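You operate a simulated robot arm through the tools that you are given. There is no shell and no other tool.

The job below is to be done with a simulated robot arm. You get a single attempt, and the scene is never put back.

Task
Switch the compressor off, vent the line and stow the orange hose.
Fine: green valve shut, regulator and pink gauge at 0 before the hose comes off; the red gauge stays at 6.
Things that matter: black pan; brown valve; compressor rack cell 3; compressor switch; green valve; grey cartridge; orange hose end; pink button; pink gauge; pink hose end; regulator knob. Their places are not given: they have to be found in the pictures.

The check looks at the end state, three seconds after you hand in, the way a careful person would. Anything else that was tipped, shoved, dropped, spilled or broken makes it a failure.

Robot
A 7-joint arm with a two-finger parallel gripper, fixed in place. Base frame: the origin is at the foot of the arm, x ahead of it, y to its left, z up; the work surface is at about z = 0.8. Lengths are in m, angles in degrees, forces in N, time in s.
With the tool pointing down near the work surface it reaches from about 0.22 to 0.74 m from the base axis. Its first joint turns from -166.0 to 166.0 degrees. Payload 1.57 kg.
Tool frame: the origin (TCP) lies between the finger pads and is the grasp point; the fingertips stand 0.03 m ahead of it; z points along the fingers, y is the line along which they close. The gripper opens to 0.11 m. The fingers are 0.024 m wide and 0.012 m thick; the gripper's body (0.048 by 0.112 m) begins 0.078 m behind the TCP.
Orientation is that of the tool frame in the base frame, as a unit quaternion [x, y, z, w]. With the fingers straight down and closing along the base's y, the tool's x points along the base's -x, its y along +y and its z along -z.

Tools
- The arm moves only by the tool servo_tool. Its argument "commands" is a list of rows, each a list of 7 numbers: the opening in per cent of the stroke, from 0 (shut) to 100 (fully open), then the shift along the tool's x, y, z in m, then the turn, a rotation vector about the tool's x, y, z in degrees. In form: [[gripper, x, y, z, wx, wy, wz], ...]. A call has 1 to 20 rows; each row shifts and turns the commanded pose from where the row before left it, along the tool's axes as they then stand. A row lasts 0.2 s, in which the tool goes at most 0.05 m and 8.6 degrees; a call with a longer step from one row to the next is refused whole, and so is a gripper value outside its range. Where a pose cannot be reached the arm comes as near as it can. A force on the tool above 90 N (or 10 N above the force at the start of the call, whichever is more), or a blocked arm, ends the call early, and 0.2 s more pass. Each finger travels about 0.045 m/s and halts on what it meets, pressing with about 37 N; the grip force reading is that of the motor and also rises with nothing between the fingers. The clock runs only during rows and for 0.2 s after the last one: add rows that do not move to give the fingers time. The reply holds the time, the measured pose of the TCP, the force on the tool along the base axes, the opening and the grip force, in the units named above and with some noise, with the torque about the TCP (base axes, N m) and any sound that the robot's microphone picked up.
- Cameras (640 x 400 px; columns grow to the right, rows downward): "scene" is fixed at [0.399, -0.5002, 1.5581]; the picture's right is [0.98, 0.20, 0.00], its down [0.11, -0.55, -0.83] and it looks along [-0.17, 0.81, -0.56] (base axes); focal length 343 px, centre (320, 200). "wrist" rides on the gripper at [0.07, 0.016, -0.141] in the tool frame; the picture's right is [-0.23, 0.97, 0.00], its down [-0.85, -0.20, -0.48] and it looks along [-0.47, -0.11, 0.88] (tool axes); focal length 222 px, centre (320, 200).
- get_image(camera): a new picture of that camera. No time passes.
- slide_trunk(by): slides the trunk up (or, below 0, down) by that many m; the arm rides with it, the base frame stays. It gives what a move gives, with no picture.
- probe_pixels(camera, pixels): there is no depth. For up to 12 entries [column, row, z] of the newest picture of that camera ("zoom" is the newest enlarged one), the place [x, y] in the base frame at which the ray of that pixel passes the height z, good to about 0.003 m. No time passes.
- enlarge(camera, box): a new picture of the part [left, top, right, bottom] of that camera's present view, enlarged. No time passes.
- hand_in(): hands the job in; it is judged then, once.

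Unless the task says otherwise, let go and move clear before handing in.

The tools are called after "Request:" as name(argument=value, ...) on one line, values as JSON. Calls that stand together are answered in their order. servo_tool: Moves the arm, as the interface text tells. Its arguments: {"type":"object","properties":{"commands":{"type":"array","items":{"type":"array","items":{"type":"number"}}}},"required":["commands"]} The other tools are called the same way: slide_trunk (by) slides the trunk up or down; get_image (camera) takes a picture; probe_pixels (camera, pixels) gives the place at which the rays of pixels pass given heights; enlarge (camera, box) takes an enlarged picture of a part of a camera's view; hand_in () hands the job in.

At the start:

```text
time: 0.0
ee_pos: [0.2204, 0.4425, 1.1736]
tcp_rot: [-0.001, 1.0, 0.0, -0.001]
ft_force: [-0.4, 0.1, -0.6]
moment: [0.01, 0.04, 0.0]
gripper_width: 0.11
grasp_force: 0.1
trunk travel left (down, up): [-0.525, 0.065]
```

scene: 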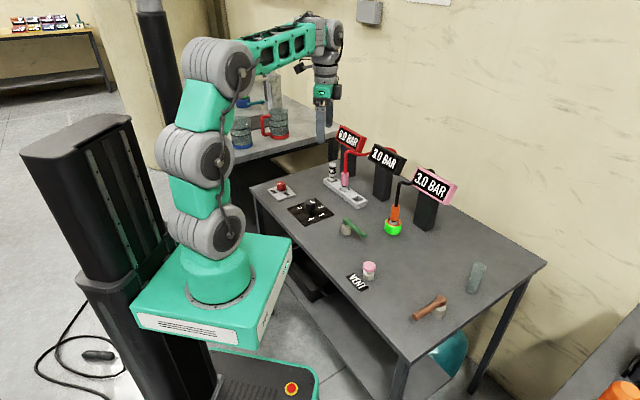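
wrist: 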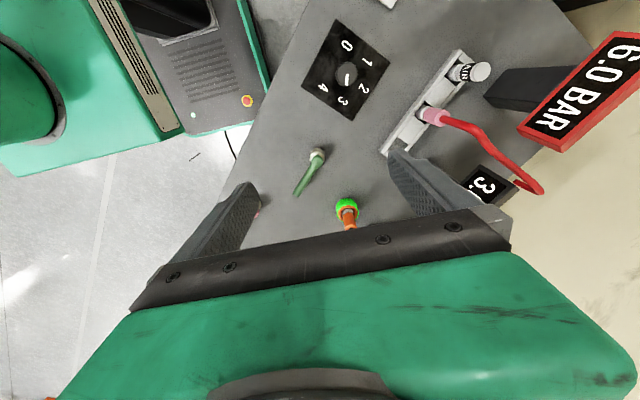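

The scene shows a bench with a red switch around (281,187), a knob dial around (311,211), a rack around (345,192), a green valve around (352,229), an orange hose end at (394,222), a pink button at (369,268) and a brown valve at (430,307). I'll enlarge several parts to see the details.

Request:
enlarge(camera="scene", box=[250, 110, 410, 210])

Request:
enlarge(camera="scene", box=[260, 165, 420, 265])

Request:
enlarge(camera="scene", box=[330, 230, 490, 330])

Request:
enlarge(camera="wrist", box=[260, 0, 580, 200])

```text
4.00 times, centred on (330, 160) of scene
```

zoom: 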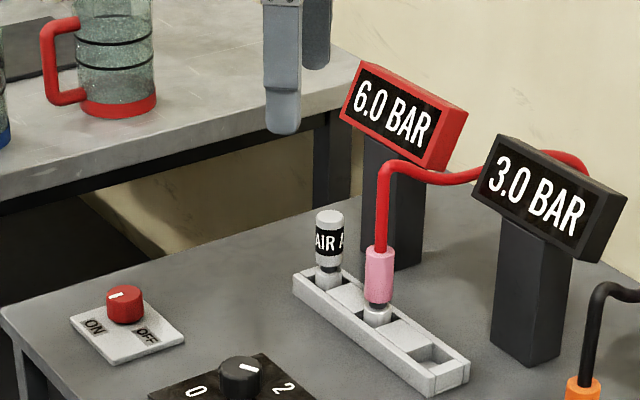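

```text
4.00 times, centred on (340, 215) of scene
```

zoom: 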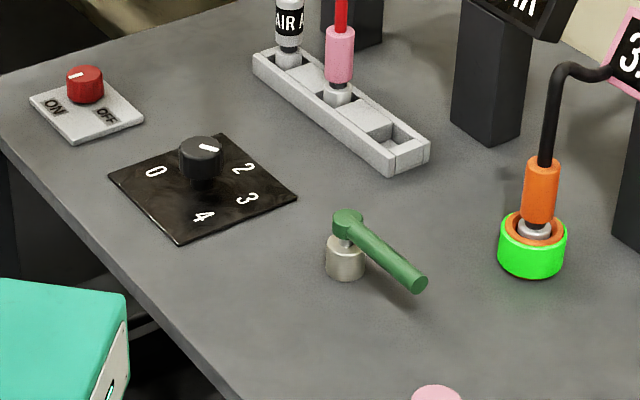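

```text
4.00 times, centred on (410, 280) of scene
```

zoom: 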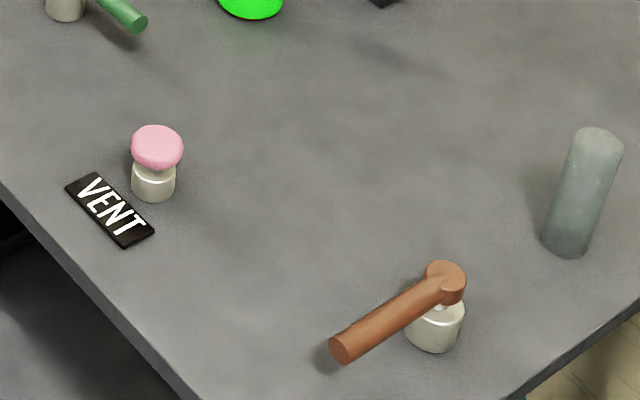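

```text
2.00 times, centred on (420, 100) of wrist
```

zoom: 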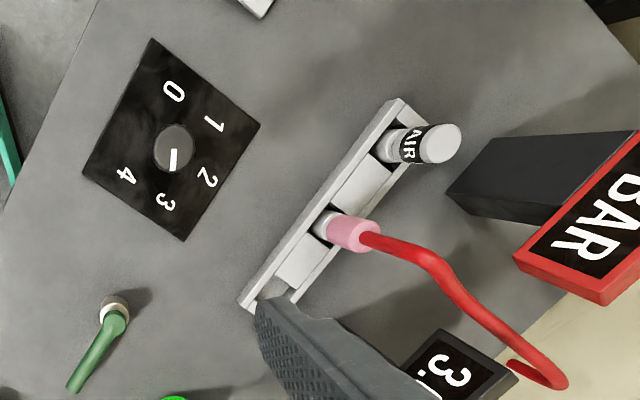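

The zooms show a rotary red switch (ON/OFF plate), a regulator dial 0–4, a rack with an AIR cylinder, the pink hose end and an open cell at (350,200) or so, and a vent button. I'll probe the places of these and enlarge more closely.

Request:
enlarge(camera="scene", box=[260, 170, 340, 230])

Request:
enlarge(camera="scene", box=[315, 145, 395, 215])

Request:
enlarge(camera="scene", box=[365, 150, 465, 240])

Request:
enlarge(camera="scene", box=[250, 230, 500, 390])

Request:
get_image(camera="scene")

Request:
probe_pixels(camera="scene", pixels=[[281, 186, 0.83], [310, 207, 0.83], [333, 181, 0.83], [345, 189, 0.83], [359, 202, 0.83], [346, 222, 0.83], [393, 226, 0.83], [369, 273, 0.82], [438, 312, 0.82], [472, 290, 0.8], [365, 237, 0.84], [252, 186, 0.8]])

```text
6.67 times, centred on (300, 200) of scene
```

zoom: 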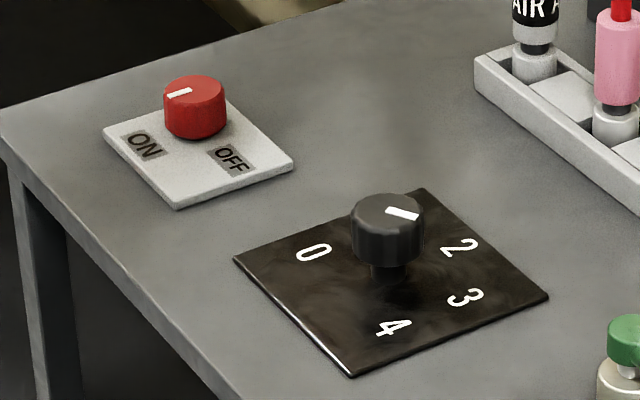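

```text
5.71 times, centred on (355, 180) of scene
```

zoom: 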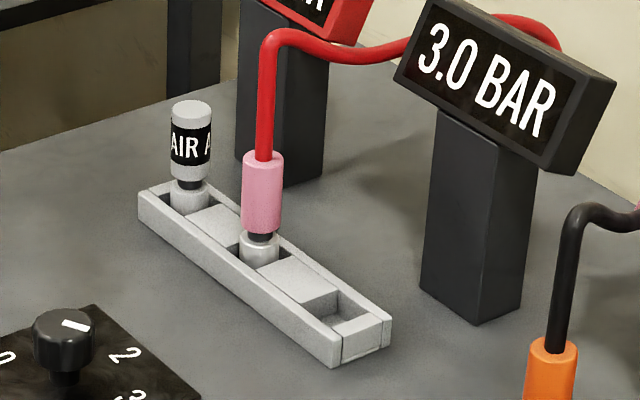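

```text
4.44 times, centred on (415, 195) of scene
```

zoom: 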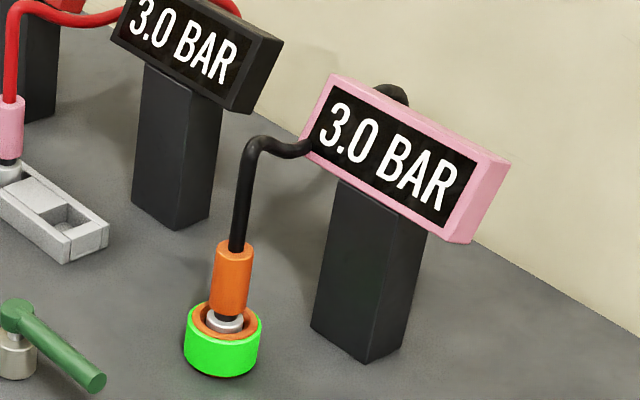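

```text
2.50 times, centred on (375, 310) of scene
```

zoom: 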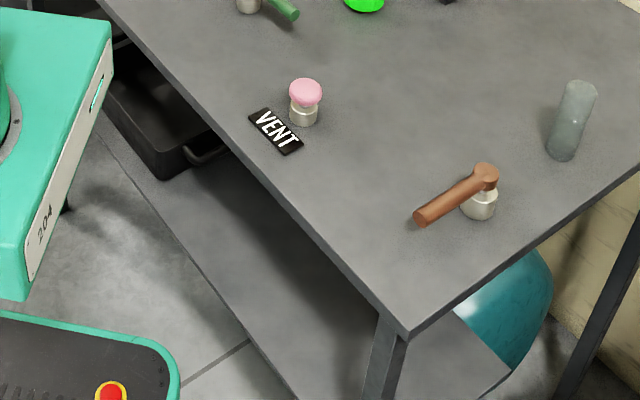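

```text
taken
```

scene: 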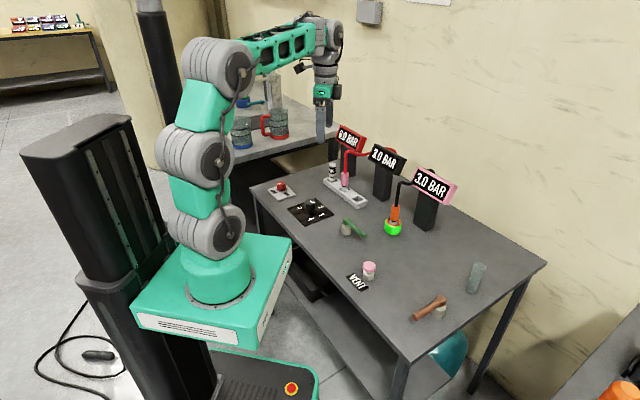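

```text
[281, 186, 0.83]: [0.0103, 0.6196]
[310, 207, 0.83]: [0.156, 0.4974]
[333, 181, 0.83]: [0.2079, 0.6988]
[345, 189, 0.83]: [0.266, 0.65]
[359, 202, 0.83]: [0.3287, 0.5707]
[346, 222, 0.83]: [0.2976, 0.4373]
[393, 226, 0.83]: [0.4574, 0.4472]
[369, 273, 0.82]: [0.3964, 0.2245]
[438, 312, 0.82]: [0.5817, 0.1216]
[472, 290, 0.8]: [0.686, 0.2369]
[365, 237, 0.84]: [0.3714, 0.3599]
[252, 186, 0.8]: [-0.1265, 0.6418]
```

The rack's free cell looks to be the near-right end at about (0.33,0.57), the switch at (0.01,0.62), and the dial at (0.156,0.497). I'll move the wrist camera to look at the switch, dial and rack from above.

Request:
servo_tool(commands=[[100, 0.04, 0.01, 0.01, 0, 0, 0], [100, 0.04, 0.01, 0.01, 0, 0, 0], [100, 0.04, 0.01, 0.01, 0, 0, 0], [100, 0.04, 0.01, 0.01, 0, 0, 0], [100, 0.04, 0.01, 0.01, 0, 0, 0], [100, 0, 0, 0, 0, 0, 0], [100, 0, 0, 0, 0, 0, 0]])

Request:
get_image(camera="wrist")

Request:
enlarge(camera="wrist", box=[240, 0, 560, 200])

```text
time: 1.6
ee_pos: [0.0202, 0.4945, 1.1241]
tcp_rot: [0.0, 1.0, 0.0, 0.0]
ft_force: [0.2, -0.3, 0.2]
moment: [0.01, -0.02, 0.02]
gripper_width: 0.1101
grasp_force: 0.0
trunk travel left (down, up): [-0.525, 0.065]
```

```text
taken
```

wrist: 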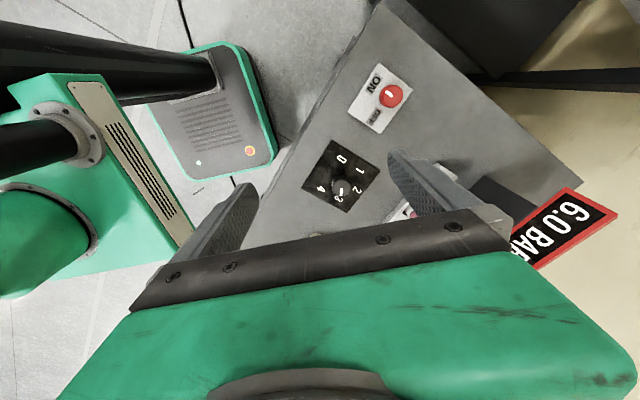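

```text
2.00 times, centred on (400, 100) of wrist
```

zoom: 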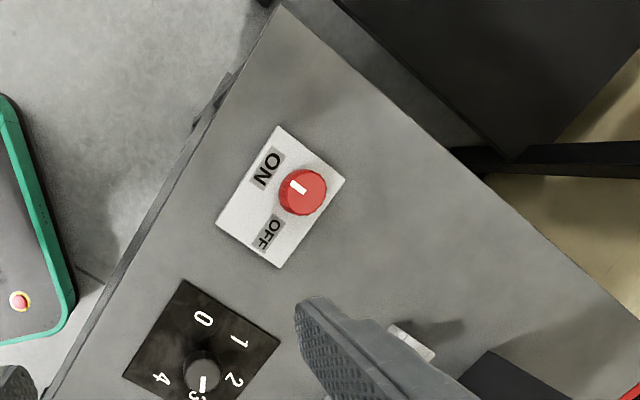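

The wrist view shows the switch mark pointing at ON and OFF about 90° away counter-clockwise, and the dial pointing at 3. I'll triangulate the switch and dial tops from both cameras.

Request:
probe_pixels(camera="zoom", pixels=[[303, 190, 0.82], [303, 190, 0.84], [303, 190, 0.86], [202, 370, 0.82], [202, 370, 0.84], [202, 370, 0.86], [202, 340, 0.8], [268, 168, 0.81], [270, 234, 0.81], [280, 126, 0.81], [345, 180, 0.81], [217, 222, 0.81]])

Request:
probe_pixels(camera="scene", pixels=[[281.25, 183.5, 0.82], [281.25, 183.5, 0.84], [281.25, 183.5, 0.86], [310.4, 201.7, 0.82], [310.4, 201.7, 0.84], [310.4, 201.7, 0.86], [279, 201.3, 0.8], [296, 194.8, 0.8], [267.8, 189.2, 0.8], [281.25, 190.2, 0.81]])

```text
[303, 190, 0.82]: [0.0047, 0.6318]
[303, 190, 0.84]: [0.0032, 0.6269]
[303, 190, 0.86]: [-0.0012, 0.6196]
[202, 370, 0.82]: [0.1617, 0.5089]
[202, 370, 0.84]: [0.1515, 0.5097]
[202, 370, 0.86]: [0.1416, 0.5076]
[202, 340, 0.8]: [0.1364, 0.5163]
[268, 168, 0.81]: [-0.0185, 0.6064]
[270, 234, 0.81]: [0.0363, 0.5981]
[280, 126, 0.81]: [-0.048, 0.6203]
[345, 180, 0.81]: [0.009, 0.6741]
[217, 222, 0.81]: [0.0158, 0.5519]
```

```text
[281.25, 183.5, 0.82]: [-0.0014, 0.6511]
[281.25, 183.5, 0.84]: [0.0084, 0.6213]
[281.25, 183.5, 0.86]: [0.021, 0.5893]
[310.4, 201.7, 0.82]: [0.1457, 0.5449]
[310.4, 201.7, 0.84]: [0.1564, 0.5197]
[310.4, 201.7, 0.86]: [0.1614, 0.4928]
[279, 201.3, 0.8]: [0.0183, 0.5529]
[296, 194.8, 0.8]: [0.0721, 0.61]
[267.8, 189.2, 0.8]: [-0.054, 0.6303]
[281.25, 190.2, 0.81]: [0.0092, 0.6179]
```

The switch knob top is at about (0.005,0.625,0.838) and the dial knob at about (0.152,0.51,0.846). I'll move above the switch and look again.

Request:
servo_tool(commands=[[100, 0.003, 0.026, 0.038, 0, 0, 0], [100, 0.003, 0.026, 0.038, 0, 0, 0], [100, 0.003, 0.026, 0.038, 0, 0, 0], [100, 0.003, 0.026, 0.038, 0, 0, 0], [100, 0.003, 0.026, 0.038, 0, 0, 0], [100, 0, 0, 0, 0, 0, 0], [100, 0, 0, 0, 0, 0, 0]])

Request:
get_image(camera="wrist")

Request:
get_image(camera="scene")

```text
time: 3.2
ee_pos: [0.0047, 0.6235, 0.9345]
tcp_rot: [0.0, 1.0, 0.001, 0.0]
ft_force: [-0.5, 0.0, 0.6]
moment: [0.02, -0.01, 0.01]
gripper_width: 0.11
grasp_force: 0.0
trunk travel left (down, up): [-0.525, 0.065]
```

```text
taken
```

wrist: 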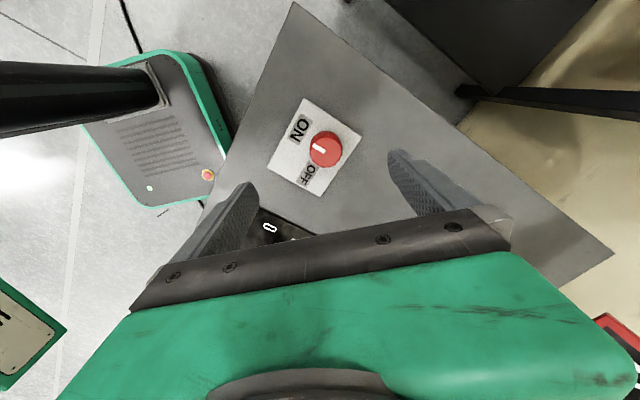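

```text
taken
```

scene: 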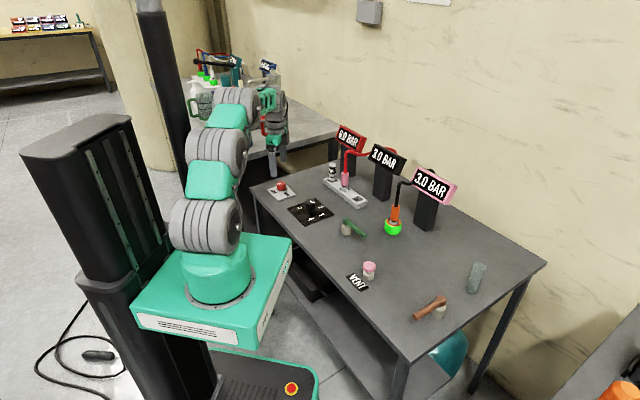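

The gripper stands over the switch; the knob shows at (325,149) in the wrist view. I'll enlarge and probe it for exact centre and orientation.

Request:
enlarge(camera="wrist", box=[250, 90, 390, 210])

Request:
enlarge(camera="scene", box=[220, 40, 320, 120])

Request:
probe_pixels(camera="wrist", pixels=[[325, 149, 0.83], [325, 149, 0.84], [325, 149, 0.85], [309, 149, 0.835], [341, 149, 0.835]])

```text
3.33 times, centred on (320, 150) of wrist
```

zoom: 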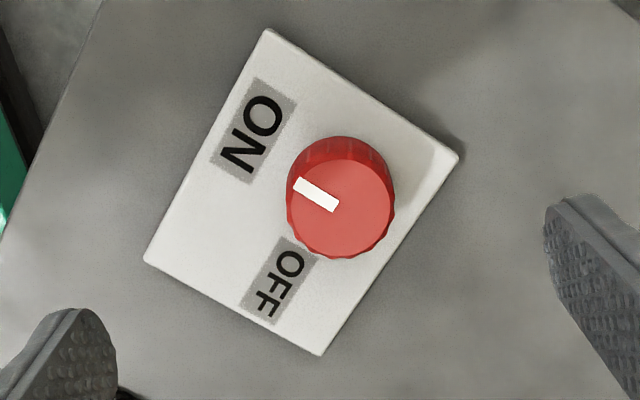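

```text
5.00 times, centred on (270, 80) of scene
```

zoom: 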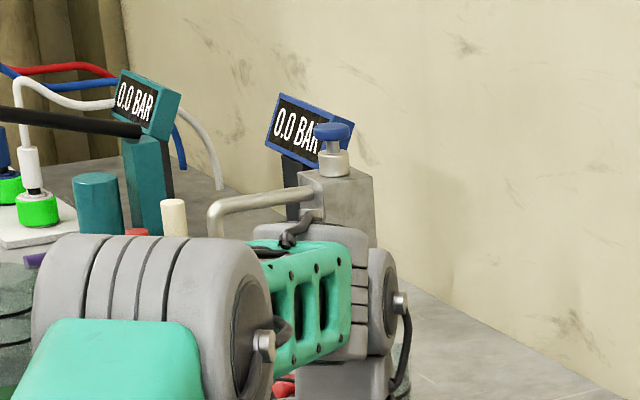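

```text
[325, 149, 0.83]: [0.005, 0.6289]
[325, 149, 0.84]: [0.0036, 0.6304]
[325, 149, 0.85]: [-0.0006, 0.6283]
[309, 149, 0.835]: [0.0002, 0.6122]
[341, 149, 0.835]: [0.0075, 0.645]
```

The knob is about 0.033 m wide with its centre near (0.005,0.628), and its mark points at ON; OFF is 90° counter-clockwise from above. I'll lower over it and close the fingers.

Request:
servo_tool(commands=[[100, 0, 0.004, 0.02, 0, 0, 0], [100, 0, 0, 0.03, 0, 0, 0], [100, 0, 0, 0.02, 0, 0, 0], [100, 0, 0, 0.014, 0, 0, 0], [100, 0, 0, 0, 0, 0, 0], [40, 0, 0, 0, 0, 0, 0], [40, 0, 0, 0, 0, 0, 0], [40, 0, 0, 0, 0, 0, 0], [40, 0, 0, 0, 0, 0, 0], [20, 0, 0, 0, 0, 0, 0], [20, 0, 0, 0, 0, 0, 0], [20, 0, 0, 0, 0, 0, 0]])

Request:
get_image(camera="wrist")

```text
time: 5.8
ee_pos: [0.0069, 0.6293, 0.8499]
tcp_rot: [-0.001, 1.0, 0.0, 0.0]
ft_force: [0.6, 17.0, -4.1]
moment: [0.8, 0.08, 0.02]
gripper_width: 0.0368
grasp_force: 36.5
trunk travel left (down, up): [-0.525, 0.065]
```

```text
taken
```

wrist: 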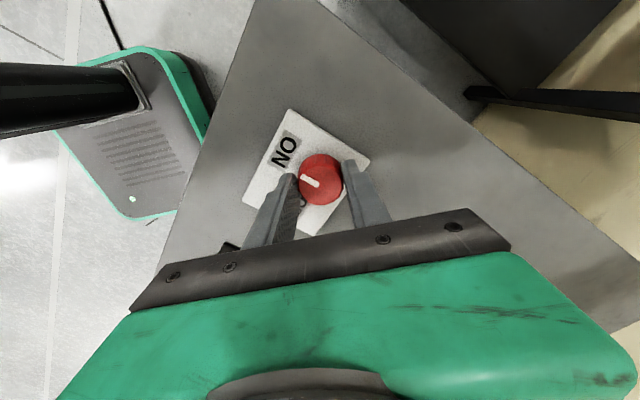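

The fingers hold the knob (width 0.0368) but with a 17 N side force along +y, so the tool should shift a little to +y. I'll nudge and begin the turn.

Request:
servo_tool(commands=[[20, 0, 0.002, 0, 0, 0, 0], [20, 0, 0, 0, 0, 0, 0], [20, 0, 0, 0, 0, 0, 0]])

```text
time: 6.6
ee_pos: [0.0052, 0.6299, 0.8495]
tcp_rot: [0.0, 1.0, 0.0, 0.0]
ft_force: [-2.2, 9.6, 4.0]
moment: [0.03, 0.09, 0.01]
gripper_width: 0.0367
grasp_force: 42.8
trunk travel left (down, up): [-0.525, 0.065]
```

The side force fell to 9.6 N with 2 mm, so I'll move 2.5 mm more and then turn 40° to test.

Request:
servo_tool(commands=[[20, 0, 0.0025, 0, 0, 0, 0], [20, 0, 0, 0, 0, 0, 0], [20, 0, 0, 0, 0, 0, -8], [20, 0, 0, 0, 0, 0, -8], [20, 0, 0, 0, 0, 0, -8], [20, 0, 0, 0, 0, 0, -8], [20, 0, 0, 0, 0, 0, -8], [20, 0, 0, 0, 0, 0, 0]])

Request:
get_image(camera="wrist")

```text
time: 8.4
ee_pos: [0.0047, 0.6289, 0.85]
tcp_rot: [-0.343, 0.939, 0.0, 0.0]
ft_force: [-2.4, -21.9, 6.9]
moment: [-0.75, 0.07, 0.01]
gripper_width: 0.0369
grasp_force: 43.2
trunk travel left (down, up): [-0.525, 0.065]
```

```text
taken
```

wrist: 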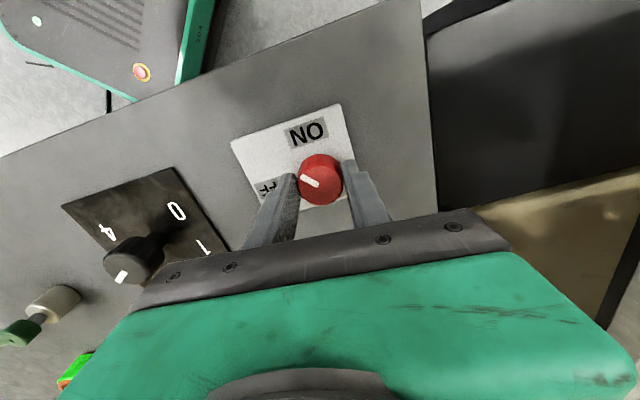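

The knob turns with the gripper (40° done), but the side force is now −22 N in y. I'll back off 2.5 mm in y and carry on with the remaining 50°.

Request:
servo_tool(commands=[[20, 0.0016, -0.0019, 0, 0, 0, 0], [20, 0, 0, 0, 0, 0, -8], [20, 0, 0, 0, 0, 0, -8], [20, 0, 0, 0, 0, 0, -8], [20, 0, 0, 0, 0, 0, -8], [20, 0, 0, 0, 0, 0, 0]])

Request:
get_image(camera="wrist")

```text
time: 9.8
ee_pos: [0.0064, 0.6281, 0.8503]
tcp_rot: [-0.589, 0.808, 0.0, 0.0]
ft_force: [1.0, -13.7, 2.2]
moment: [-0.19, -0.16, -0.02]
gripper_width: 0.0365
grasp_force: 42.9
trunk travel left (down, up): [-0.525, 0.065]
```

```text
taken
```

wrist: 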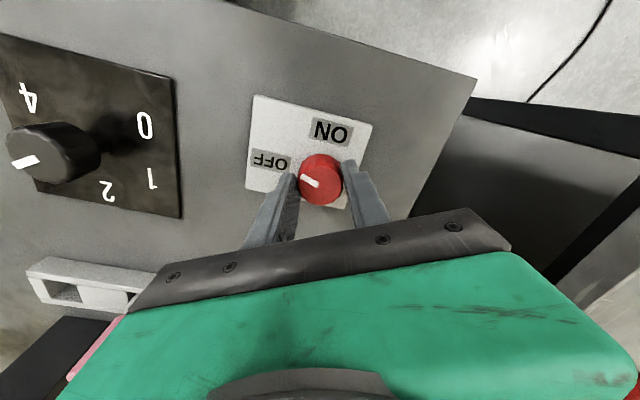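

At 72° the mark is almost at OFF (plate's edge direction is ~15° further). I'll turn 18° more.

Request:
servo_tool(commands=[[20, 0, 0, 0, 0, 0, -6], [20, 0, 0, 0, 0, 0, -6], [20, 0, 0, 0, 0, 0, -6], [20, 0, 0, 0, 0, 0, 0]])

Request:
enlarge(camera="wrist", box=[250, 90, 390, 210])

Request:
get_image(camera="scene")

```text
time: 10.8
ee_pos: [0.007, 0.6278, 0.8499]
tcp_rot: [0.708, -0.707, -0.001, 0.001]
ft_force: [5.2, -12.5, 2.2]
moment: [-0.53, -0.21, -0.06]
gripper_width: 0.0366
grasp_force: 43.1
trunk travel left (down, up): [-0.525, 0.065]
```

```text
3.33 times, centred on (320, 150) of wrist
```

zoom: 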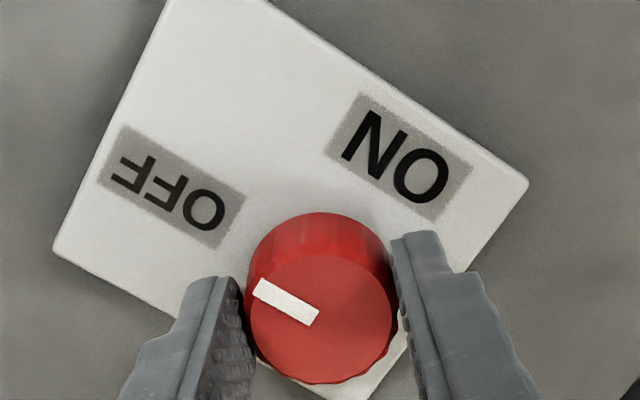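

```text
taken
```

scene: 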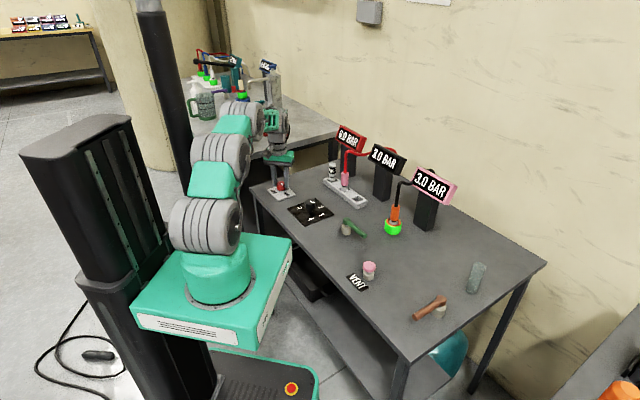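

The mark now points straight at OFF. I'll open the fingers and rise, then check.

Request:
servo_tool(commands=[[70, 0, 0, 0, 0, 0, 0], [70, 0, 0, 0, 0, 0, 0], [70, 0, 0, 0, 0, 0, 0], [70, 0, 0, 0, 0, 0, 0], [70, 0, 0, -0.02, 0, 0, 0], [70, 0, 0, -0.04, 0, 0, 0], [70, 0, 0, -0.04, 0, 0, 0], [70, 0, 0, 0, 0, 0, 0], [70, 0, 0, 0, 0, 0, 0]])

Request:
enlarge(camera="wrist", box=[220, 50, 420, 190])

Request:
get_image(camera="wrist")

Request:
enlarge(camera="scene", box=[320, 110, 470, 210])

```text
time: 12.8
ee_pos: [0.0071, 0.6285, 0.95]
tcp_rot: [-0.707, 0.708, 0.0, 0.0]
ft_force: [-0.1, -0.5, 0.8]
moment: [0.0, 0.01, 0.05]
gripper_width: 0.077
grasp_force: 0.0
trunk travel left (down, up): [-0.525, 0.065]
```

```text
2.86 times, centred on (320, 120) of wrist
```

zoom: 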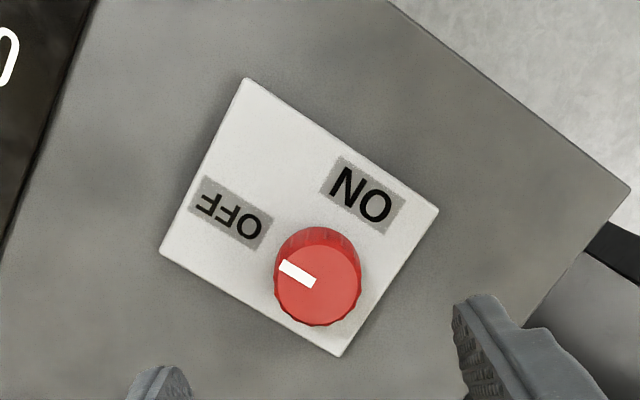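

```text
taken
```

wrist: 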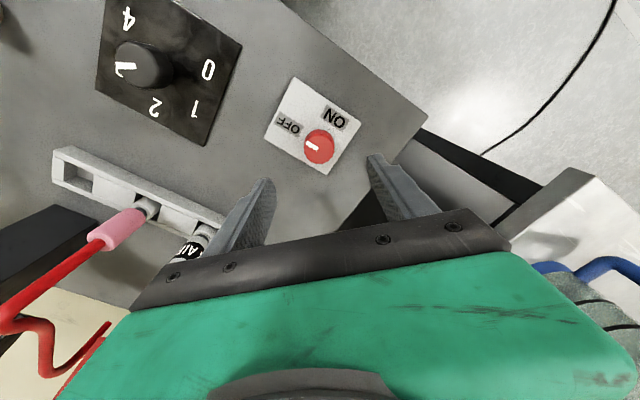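

```text
4.00 times, centred on (395, 160) of scene
```

zoom: 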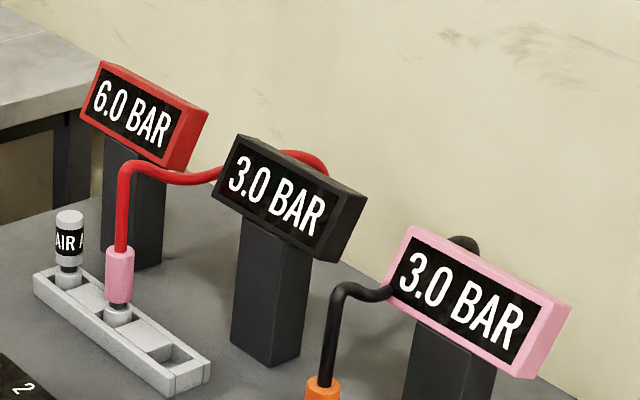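

The switch is at OFF and all gauges are unchanged (6.0, 3.0, 3.0). Next I'll turn the gripper back and move over to look at the green valve from above.

Request:
servo_tool(commands=[[100, 0, 0, -0.006, 0, 0, 8.18], [100, 0, 0, -0.006, 0, 0, 8.18], [100, 0, 0, -0.006, 0, 0, 8.18], [100, 0, 0, -0.006, 0, 0, 8.18], [100, 0, 0, -0.006, 0, 0, 8.18], [100, 0, 0, -0.006, 0, 0, 8.18], [100, 0, 0, -0.006, 0, 0, 8.18], [100, 0, 0, -0.006, 0, 0, 8.18], [100, 0, 0, -0.006, 0, 0, 8.18], [100, 0, 0, -0.006, 0, 0, 8.18], [100, 0, 0, -0.006, 0, 0, 8.2], [100, -0.04, -0.028, 0, 0, 0, 0], [100, -0.04, -0.028, 0, 0, 0, 0], [100, -0.04, -0.028, 0, 0, 0, 0], [100, -0.04, -0.028, 0, 0, 0, 0], [100, -0.04, -0.028, 0, 0, 0, 0], [100, -0.04, -0.028, 0, 0, 0, 0], [100, -0.03, -0.028, 0, 0, 0, 0], [100, 0, 0, 0, 0, 0, 0], [100, 0, 0, 0, 0, 0, 0]])

Request:
get_image(camera="wrist")

Request:
enlarge(camera="wrist", box=[220, 50, 420, 190])

```text
time: 17.0
ee_pos: [0.2763, 0.4322, 1.0164]
tcp_rot: [0.0, 1.0, 0.001, 0.0]
ft_force: [0.3, -0.4, -0.6]
moment: [0.04, 0.02, -0.01]
gripper_width: 0.11
grasp_force: 0.1
trunk travel left (down, up): [-0.525, 0.065]
```

```text
taken
```

wrist: 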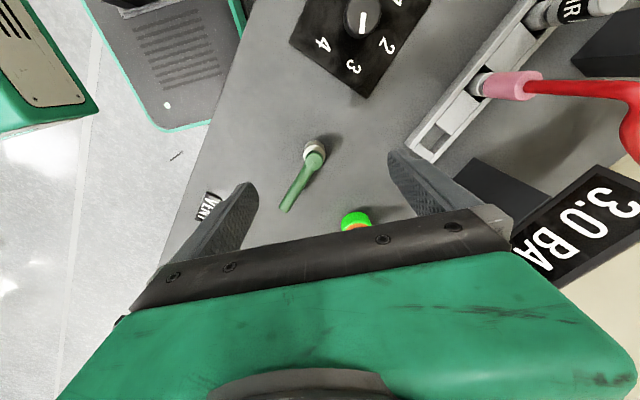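

```text
2.86 times, centred on (320, 120) of wrist
```

zoom: 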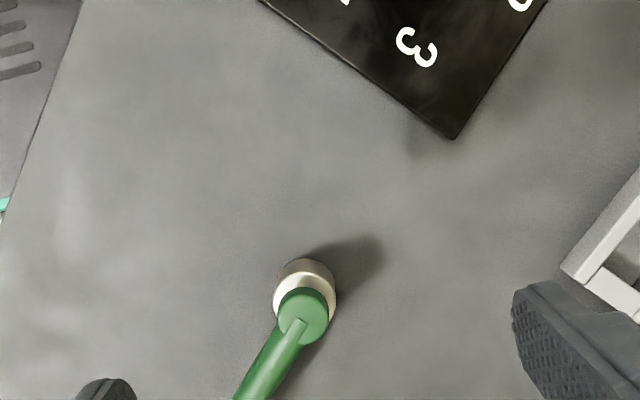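

The green lever points along the table's long side and shows no labels. I'll probe the lever and brown valve directions from the scene picture to work out which way it turns.

Request:
get_image(camera="scene")

Request:
probe_pixels(camera="scene", pixels=[[441, 299, 0.85], [416, 317.5, 0.85], [438, 313, 0.81], [347, 219, 0.85], [364, 236, 0.85], [346, 232, 0.81], [250, 187, 0.8], [400, 360, 0.8], [546, 264, 0.8]])

Request:
probe_pixels(camera="wrist", pixels=[[316, 160, 0.83], [316, 160, 0.85], [316, 160, 0.87], [288, 208, 0.83], [288, 208, 0.85], [288, 208, 0.87], [313, 150, 0.81], [434, 135, 0.81], [356, 219, 0.83]])

Request:
enlarge(camera="scene", box=[325, 200, 405, 250])

```text
taken
```

scene: 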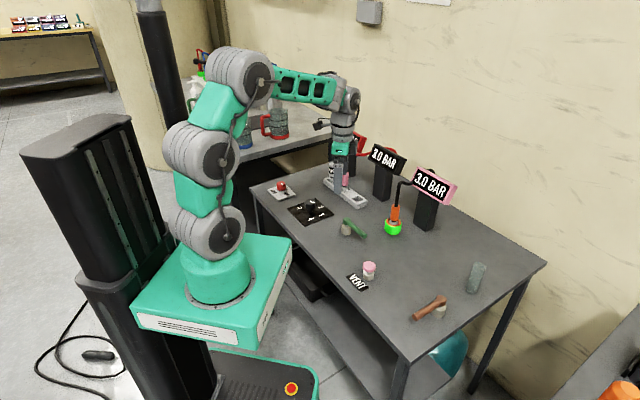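

```text
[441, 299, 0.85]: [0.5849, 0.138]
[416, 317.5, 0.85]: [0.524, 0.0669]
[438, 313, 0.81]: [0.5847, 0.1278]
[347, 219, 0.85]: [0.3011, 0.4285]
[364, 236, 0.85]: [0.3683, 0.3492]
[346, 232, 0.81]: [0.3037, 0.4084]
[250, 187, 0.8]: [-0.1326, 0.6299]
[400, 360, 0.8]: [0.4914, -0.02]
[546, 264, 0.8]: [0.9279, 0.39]
```

```text
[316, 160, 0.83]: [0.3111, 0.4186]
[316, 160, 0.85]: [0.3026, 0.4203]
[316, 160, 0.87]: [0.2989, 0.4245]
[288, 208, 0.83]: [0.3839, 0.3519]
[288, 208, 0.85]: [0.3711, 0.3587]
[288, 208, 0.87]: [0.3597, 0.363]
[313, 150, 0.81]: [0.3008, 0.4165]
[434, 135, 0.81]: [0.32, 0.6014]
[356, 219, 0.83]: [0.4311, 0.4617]
```

```text
8.00 times, centred on (365, 225) of scene
```

zoom: 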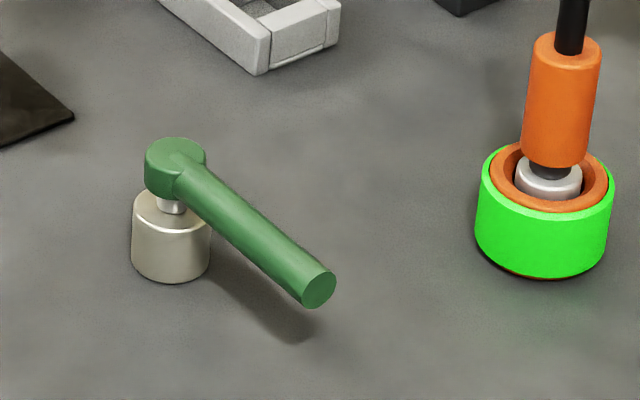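

The lever hinges at about (0.301,0.424) and points along the table's long side (−46°), while the brown one points across it (−131°), so closing should be 90° clockwise from above. I'll turn the gripper in the air to line up with the lever first, to check that the wrist can do it.

Request:
servo_tool(commands=[[100, 0, 0, 0, 0, 0, -8.4], [100, 0, 0, 0, 0, 0, -8.4], [100, 0, 0, 0, 0, 0, -8.4], [100, 0, 0, 0, 0, 0, -8.4], [100, 0, 0, 0, 0, 0, -8.4], [100, 0, 0, 0, 0, 0, -8.4], [100, 0, 0, 0, 0, 0, -8.4], [100, 0, 0, 0, 0, 0, -8.4], [100, 0, 0, 0, 0, 0, -8.4], [100, 0, 0, 0, 0, 0, -8.4], [100, 0, 0, 0, 0, 0, -8.4], [100, 0, 0, 0, 0, 0, -8.4], [100, 0, 0, 0, 0, 0, -8.4], [100, 0, 0, 0, 0, 0, -8.4], [100, 0, 0, 0, 0, 0, -8.4], [100, 0, 0, 0, 0, 0, -8.4], [100, 0, 0, 0, 0, 0, 0], [100, 0, 0, 0, 0, 0, 0]])

Request:
get_image(camera="wrist")

Request:
get_image(camera="scene")

```text
time: 20.8
ee_pos: [0.276, 0.4332, 1.0165]
tcp_rot: [0.922, -0.386, 0.0, 0.001]
ft_force: [0.3, -0.5, 0.7]
moment: [0.02, 0.02, 0.01]
gripper_width: 0.1099
grasp_force: 0.0
trunk travel left (down, up): [-0.525, 0.065]
```

```text
taken
```

wrist: 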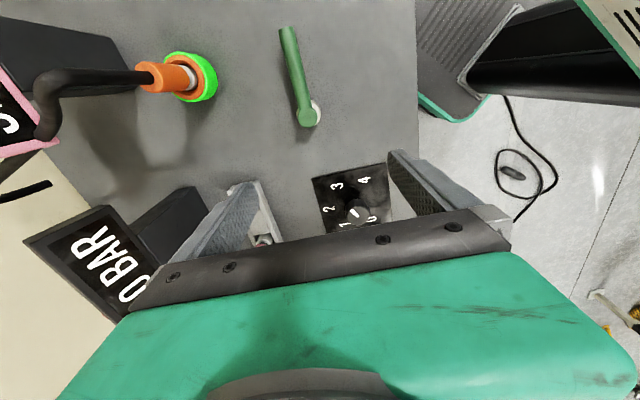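

```text
taken
```

scene: 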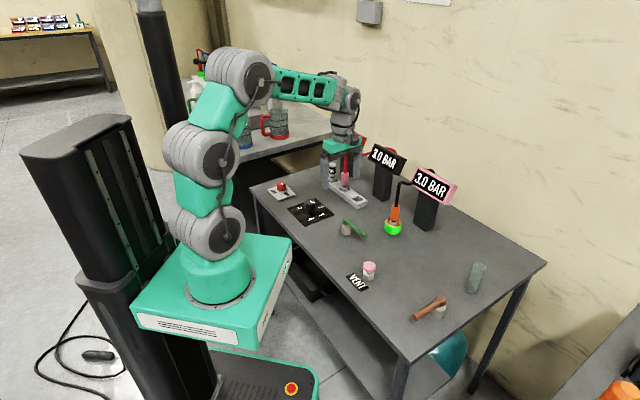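

The wrist reached the wanted yaw and sees the lever from (308,115) to (288,30). I'll probe it for a second fix.

Request:
probe_pixels(camera="wrist", pixels=[[306, 115, 0.84], [306, 115, 0.855], [288, 33, 0.83], [288, 33, 0.845], [318, 112, 0.81], [297, 75, 0.845], [191, 77, 0.83], [191, 77, 0.85], [148, 76, 0.88], [148, 76, 0.9]])

Request:
enlarge(camera="wrist", box=[130, 0, 370, 150])

```text
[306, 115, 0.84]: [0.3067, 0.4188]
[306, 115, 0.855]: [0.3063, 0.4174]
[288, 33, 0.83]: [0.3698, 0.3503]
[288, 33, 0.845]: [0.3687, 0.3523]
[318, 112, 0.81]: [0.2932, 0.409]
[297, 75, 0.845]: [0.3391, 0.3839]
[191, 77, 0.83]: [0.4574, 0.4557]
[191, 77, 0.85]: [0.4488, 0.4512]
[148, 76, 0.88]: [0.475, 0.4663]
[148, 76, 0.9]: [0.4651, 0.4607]
```

```text
2.67 times, centred on (250, 75) of wrist
```

zoom: 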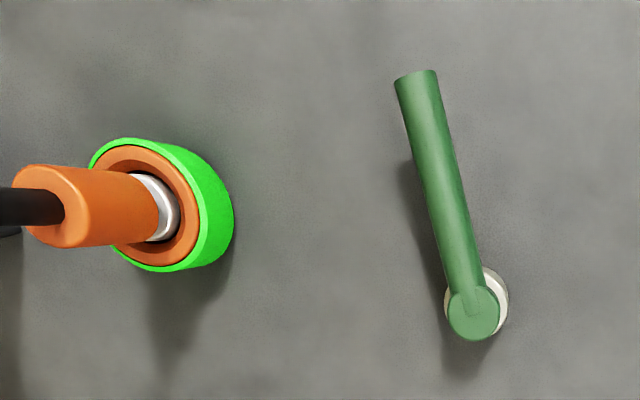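

The hub is near (0.303,0.420) and the lever tip near (0.369,0.353). I'll move over the lever at about 65 mm from the hub, come down to z≈0.90, and check.

Request:
servo_tool(commands=[[60, 0.0311, -0.0034, 0, 0, 0, 0], [60, 0.0311, -0.0034, 0, 0, 0, 0], [60, 0.0311, -0.0034, 0, 0, 0, 0], [60, 0, 0, 0.04, 0, 0, 0], [60, 0, 0, 0.04, 0, 0, 0], [60, 0, 0, 0.035, 0, 0, 0], [60, 0, 0, 0, 0, 0, 0], [60, 0, 0, 0, 0, 0, 0]])

Request:
get_image(camera="wrist")

```text
time: 22.6
ee_pos: [0.3483, 0.3724, 0.9016]
tcp_rot: [0.922, -0.388, 0.0, 0.0]
ft_force: [0.3, 0.3, 0.5]
moment: [0.0, -0.04, 0.0]
gripper_width: 0.0661
grasp_force: 0.1
trunk travel left (down, up): [-0.525, 0.065]
```

```text
taken
```

wrist: 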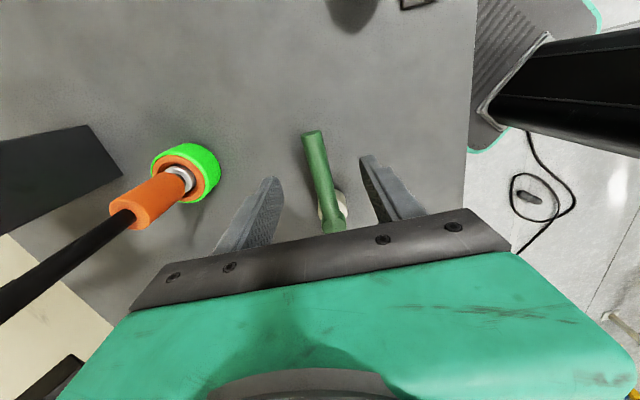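

The lever lies between the fingers. I'll go down to z≈0.846 and close gently.

Request:
servo_tool(commands=[[60, 0, 0, 0.03, 0, 0, 0], [60, 0, 0, 0.026, 0, 0, 0], [60, 0, 0, 0, 0, 0, 0], [20, 0, 0, 0, 0, 0, 0], [10, 0, 0, 0, 0, 0, 0], [10, 0, 0, 0, 0, 0, 0], [10, 0, 0, 0, 0, 0, 0], [10, 0, 0, 0, 0, 0, 0]])

Request:
get_image(camera="wrist")

```text
time: 24.4
ee_pos: [0.3492, 0.373, 0.8452]
tcp_rot: [0.922, -0.387, 0.0, 0.0]
ft_force: [-1.0, -3.4, -0.6]
moment: [0.02, -0.01, 0.22]
gripper_width: 0.0175
grasp_force: 32.1
trunk travel left (down, up): [-0.525, 0.065]
```

```text
taken
```

wrist: 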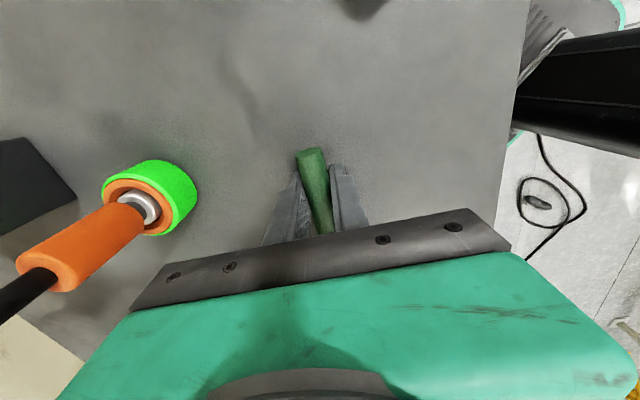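

The lever is held (width 0.0175). I'll swing it clockwise about the hub, first 25° to test.

Request:
servo_tool(commands=[[10, -0.000675, 0.009414, 0, 0, 0, 8.2], [10, -0.000675, 0.009414, 0, 0, 0, 8.2], [10, -0.000675, 0.009414, 0, 0, 0, 8.2], [10, 0, 0, 0, 0, 0, 0]])

Request:
get_image(camera="wrist")

```text
time: 25.4
ee_pos: [0.3262, 0.3574, 0.8447]
tcp_rot: [0.818, -0.575, 0.0, 0.0]
ft_force: [2.9, -2.0, -1.3]
moment: [0.01, -0.02, -0.13]
gripper_width: 0.0174
grasp_force: 32.1
trunk travel left (down, up): [-0.525, 0.065]
```

```text
taken
```

wrist: 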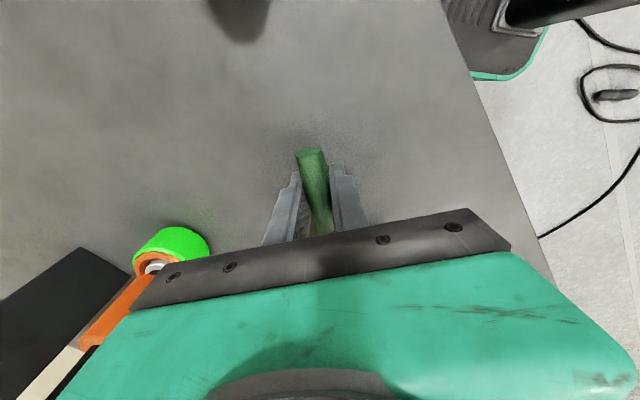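

The lever swings freely with low force. I'll go on to a total of 90°.

Request:
servo_tool(commands=[[10, -0.000675, 0.009414, 0, 0, 0, 8.2], [10, -0.000675, 0.009414, 0, 0, 0, 8.2], [10, -0.000675, 0.009414, 0, 0, 0, 8.2], [10, -0.000675, 0.009414, 0, 0, 0, 8.2], [10, -0.000675, 0.009414, 0, 0, 0, 8.2], [10, 0, 0, 0, 0, 0, 0]])

Request:
servo_tool(commands=[[10, -0.000675, 0.009414, 0, 0, 0, 8.2], [10, -0.000675, 0.009414, 0, 0, 0, 8.2], [10, -0.000675, 0.009414, 0, 0, 0, 8.2], [10, 0, 0, 0, 0, 0, 0]])

Request:
get_image(camera="wrist")

Request:
get_image(camera="scene")

```text
time: 26.8
ee_pos: [0.2806, 0.3591, 0.8452]
tcp_rot: [-0.563, 0.826, 0.001, 0.002]
ft_force: [15.0, -0.9, 2.3]
moment: [0.19, -0.02, -0.91]
gripper_width: 0.0177
grasp_force: 31.9
trunk travel left (down, up): [-0.525, 0.065]
```

```text
time: 27.8
ee_pos: [0.2588, 0.3728, 0.8447]
tcp_rot: [-0.372, 0.928, -0.001, 0.0]
ft_force: [34.2, -10.9, 9.7]
moment: [-0.19, 0.33, 0.3]
gripper_width: 0.0172
grasp_force: 32.6
trunk travel left (down, up): [-0.525, 0.065]
```

```text
taken
```

wrist: 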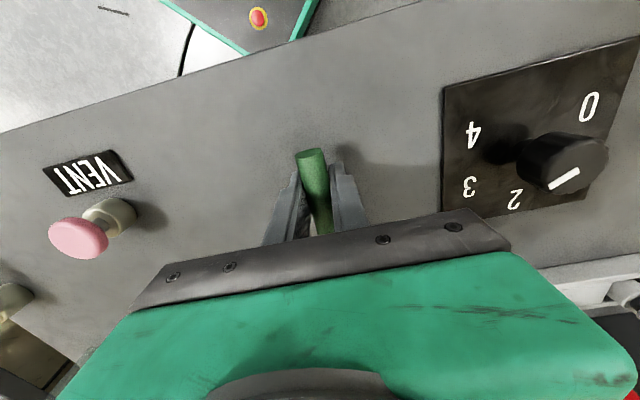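

```text
taken
```

scene: 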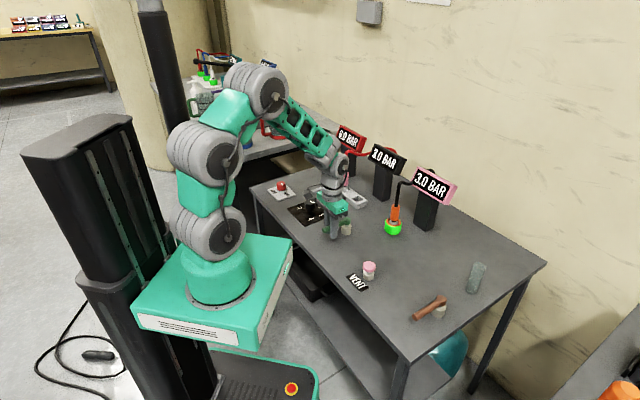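

The lever has gone 90° and now pushes back about 30 N, which fits the closed stop. I'll open the fingers, rise and check it.

Request:
servo_tool(commands=[[60, 0, 0, 0, 0, 0, 0], [60, 0, 0, 0, 0, 0, 0], [60, 0, 0, 0, 0, 0, 0], [60, 0, 0, 0, 0, 0, 0], [60, 0, 0, -0.03, 0, 0, 0], [60, 0, 0, -0.04, 0, 0, 0], [60, 0, 0, -0.04, 0, 0, 0], [60, 0, 0, -0.04, 0, 0, 0], [60, 0, 0, 0, 0, 0, 0], [60, 0, 0, 0, 0, 0, 0]])

Request:
get_image(camera="wrist")

Request:
enlarge(camera="scene", box=[320, 110, 480, 210])

Request:
enlarge(camera="scene", box=[270, 160, 430, 260])

```text
time: 30.0
ee_pos: [0.2544, 0.3728, 0.9952]
tcp_rot: [-0.376, 0.927, -0.001, 0.0]
ft_force: [0.2, 0.5, 0.3]
moment: [0.04, 0.0, 0.02]
gripper_width: 0.0664
grasp_force: 0.1
trunk travel left (down, up): [-0.525, 0.065]
```

```text
taken
```

wrist: 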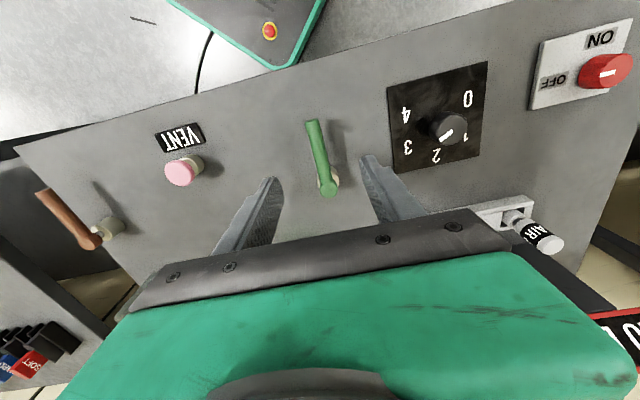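

```text
4.00 times, centred on (400, 160) of scene
```

zoom: 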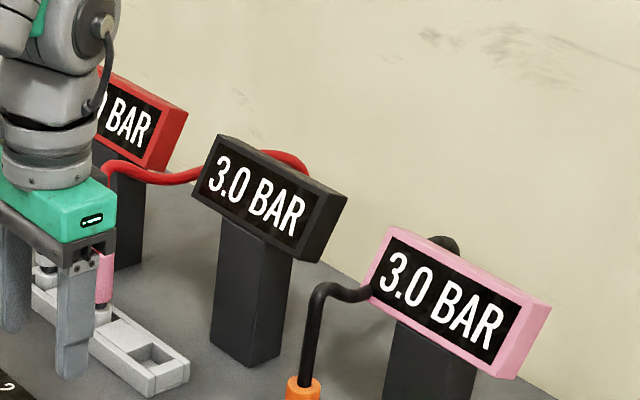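

```text
4.00 times, centred on (350, 210) of scene
```

zoom: 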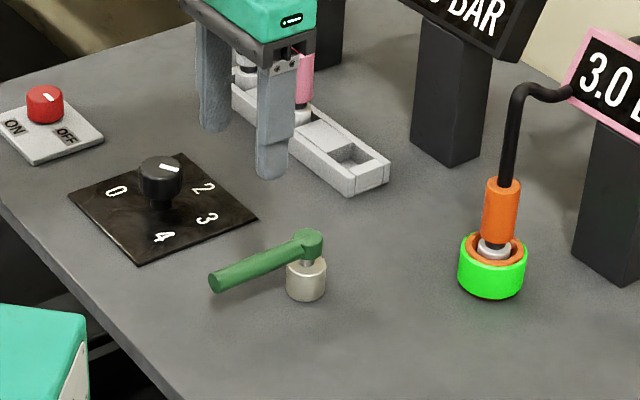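

The green lever is now across the table. I'll compare its direction with the brown one, and the switch and dial as seen at (605,73) and (445,130).

Request:
probe_pixels(camera="wrist", pixels=[[88, 241, 0.85], [45, 192, 0.85], [328, 187, 0.85], [313, 124, 0.85], [118, 225, 0.81], [328, 183, 0.81], [182, 172, 0.84], [192, 165, 0.81], [448, 129, 0.845], [435, 115, 0.8]])

Request:
enlarge(camera="wrist", box=[360, 20, 640, 200])

Request:
enlarge(camera="wrist", box=[0, 100, 240, 400])

```text
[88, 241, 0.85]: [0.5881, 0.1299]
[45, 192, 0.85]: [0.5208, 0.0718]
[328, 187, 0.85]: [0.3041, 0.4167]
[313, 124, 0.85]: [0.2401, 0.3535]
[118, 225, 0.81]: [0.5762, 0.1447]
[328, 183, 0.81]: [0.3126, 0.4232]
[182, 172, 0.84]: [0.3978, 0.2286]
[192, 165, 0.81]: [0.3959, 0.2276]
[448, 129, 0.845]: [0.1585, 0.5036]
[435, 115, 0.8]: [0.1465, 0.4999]
```

```text
2.22 times, centred on (500, 110) of wrist
```

zoom: 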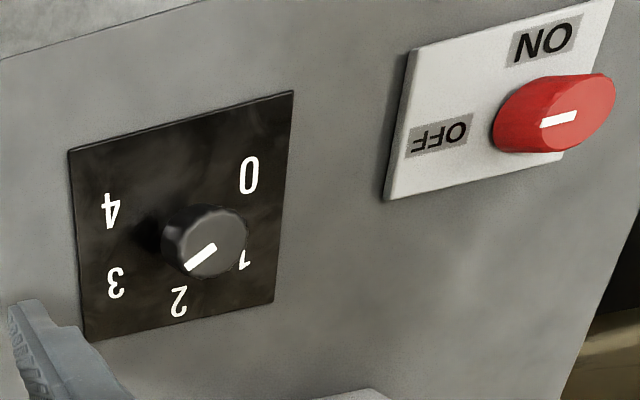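

```text
1.33 times, centred on (120, 250) of wrist
```

zoom: 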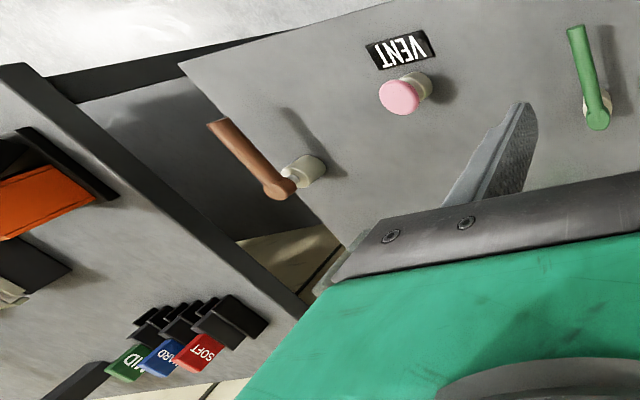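

Both levers are parallel now, so the green valve is shut like the brown one. Next, the dial: I'll turn the gripper to −30° yaw and move over the knob.

Request:
servo_tool(commands=[[100, 0, 0, 0, 0, 0, 8.2], [100, 0, 0, 0, 0, 0, 8.2], [100, 0, 0, 0, 0, 0, 8.2], [100, 0, 0, 0, 0, 0, 8.2], [100, 0, 0, 0, 0, 0, 8.2], [100, 0, 0, 0, 0, 0, 8.2], [100, 0, 0, 0, 0, 0, 8.2], [100, 0, 0, 0, 0, 0, 8.2], [100, 0, 0, 0, 0, 0, 8.2], [100, 0.0387, 0.0164, 0, 0, 0, 0], [100, 0.0387, 0.0164, 0, 0, 0, 0], [100, 0.0387, 0.0164, 0, 0, 0, 0], [100, 0.0387, 0.0164, 0, 0, 0, 0], [100, 0, 0, 0.03, 0, 0, 0], [100, 0, 0, 0.03, 0, 0, 0], [100, 0, 0, 0, 0, 0, 0], [100, 0, 0, 0, 0, 0, 0]])

Request:
get_image(camera="wrist")

Request:
enlarge(camera="wrist", box=[240, 80, 400, 180])

```text
time: 33.6
ee_pos: [0.1522, 0.5059, 0.9349]
tcp_rot: [0.255, 0.967, 0.0, 0.0]
ft_force: [0.2, -0.9, 0.5]
moment: [0.02, 0.02, -0.03]
gripper_width: 0.1098
grasp_force: 0.3
trunk travel left (down, up): [-0.525, 0.065]
```

```text
taken
```

wrist: 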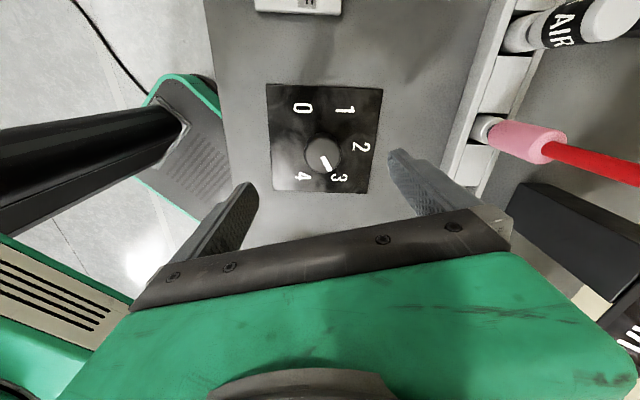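

```text
4.00 times, centred on (320, 130) of wrist
```

zoom: 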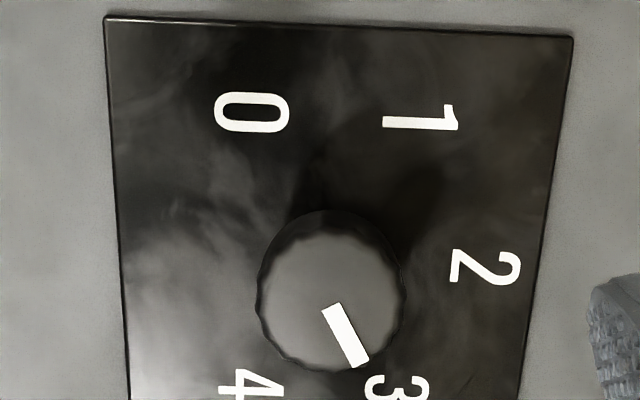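

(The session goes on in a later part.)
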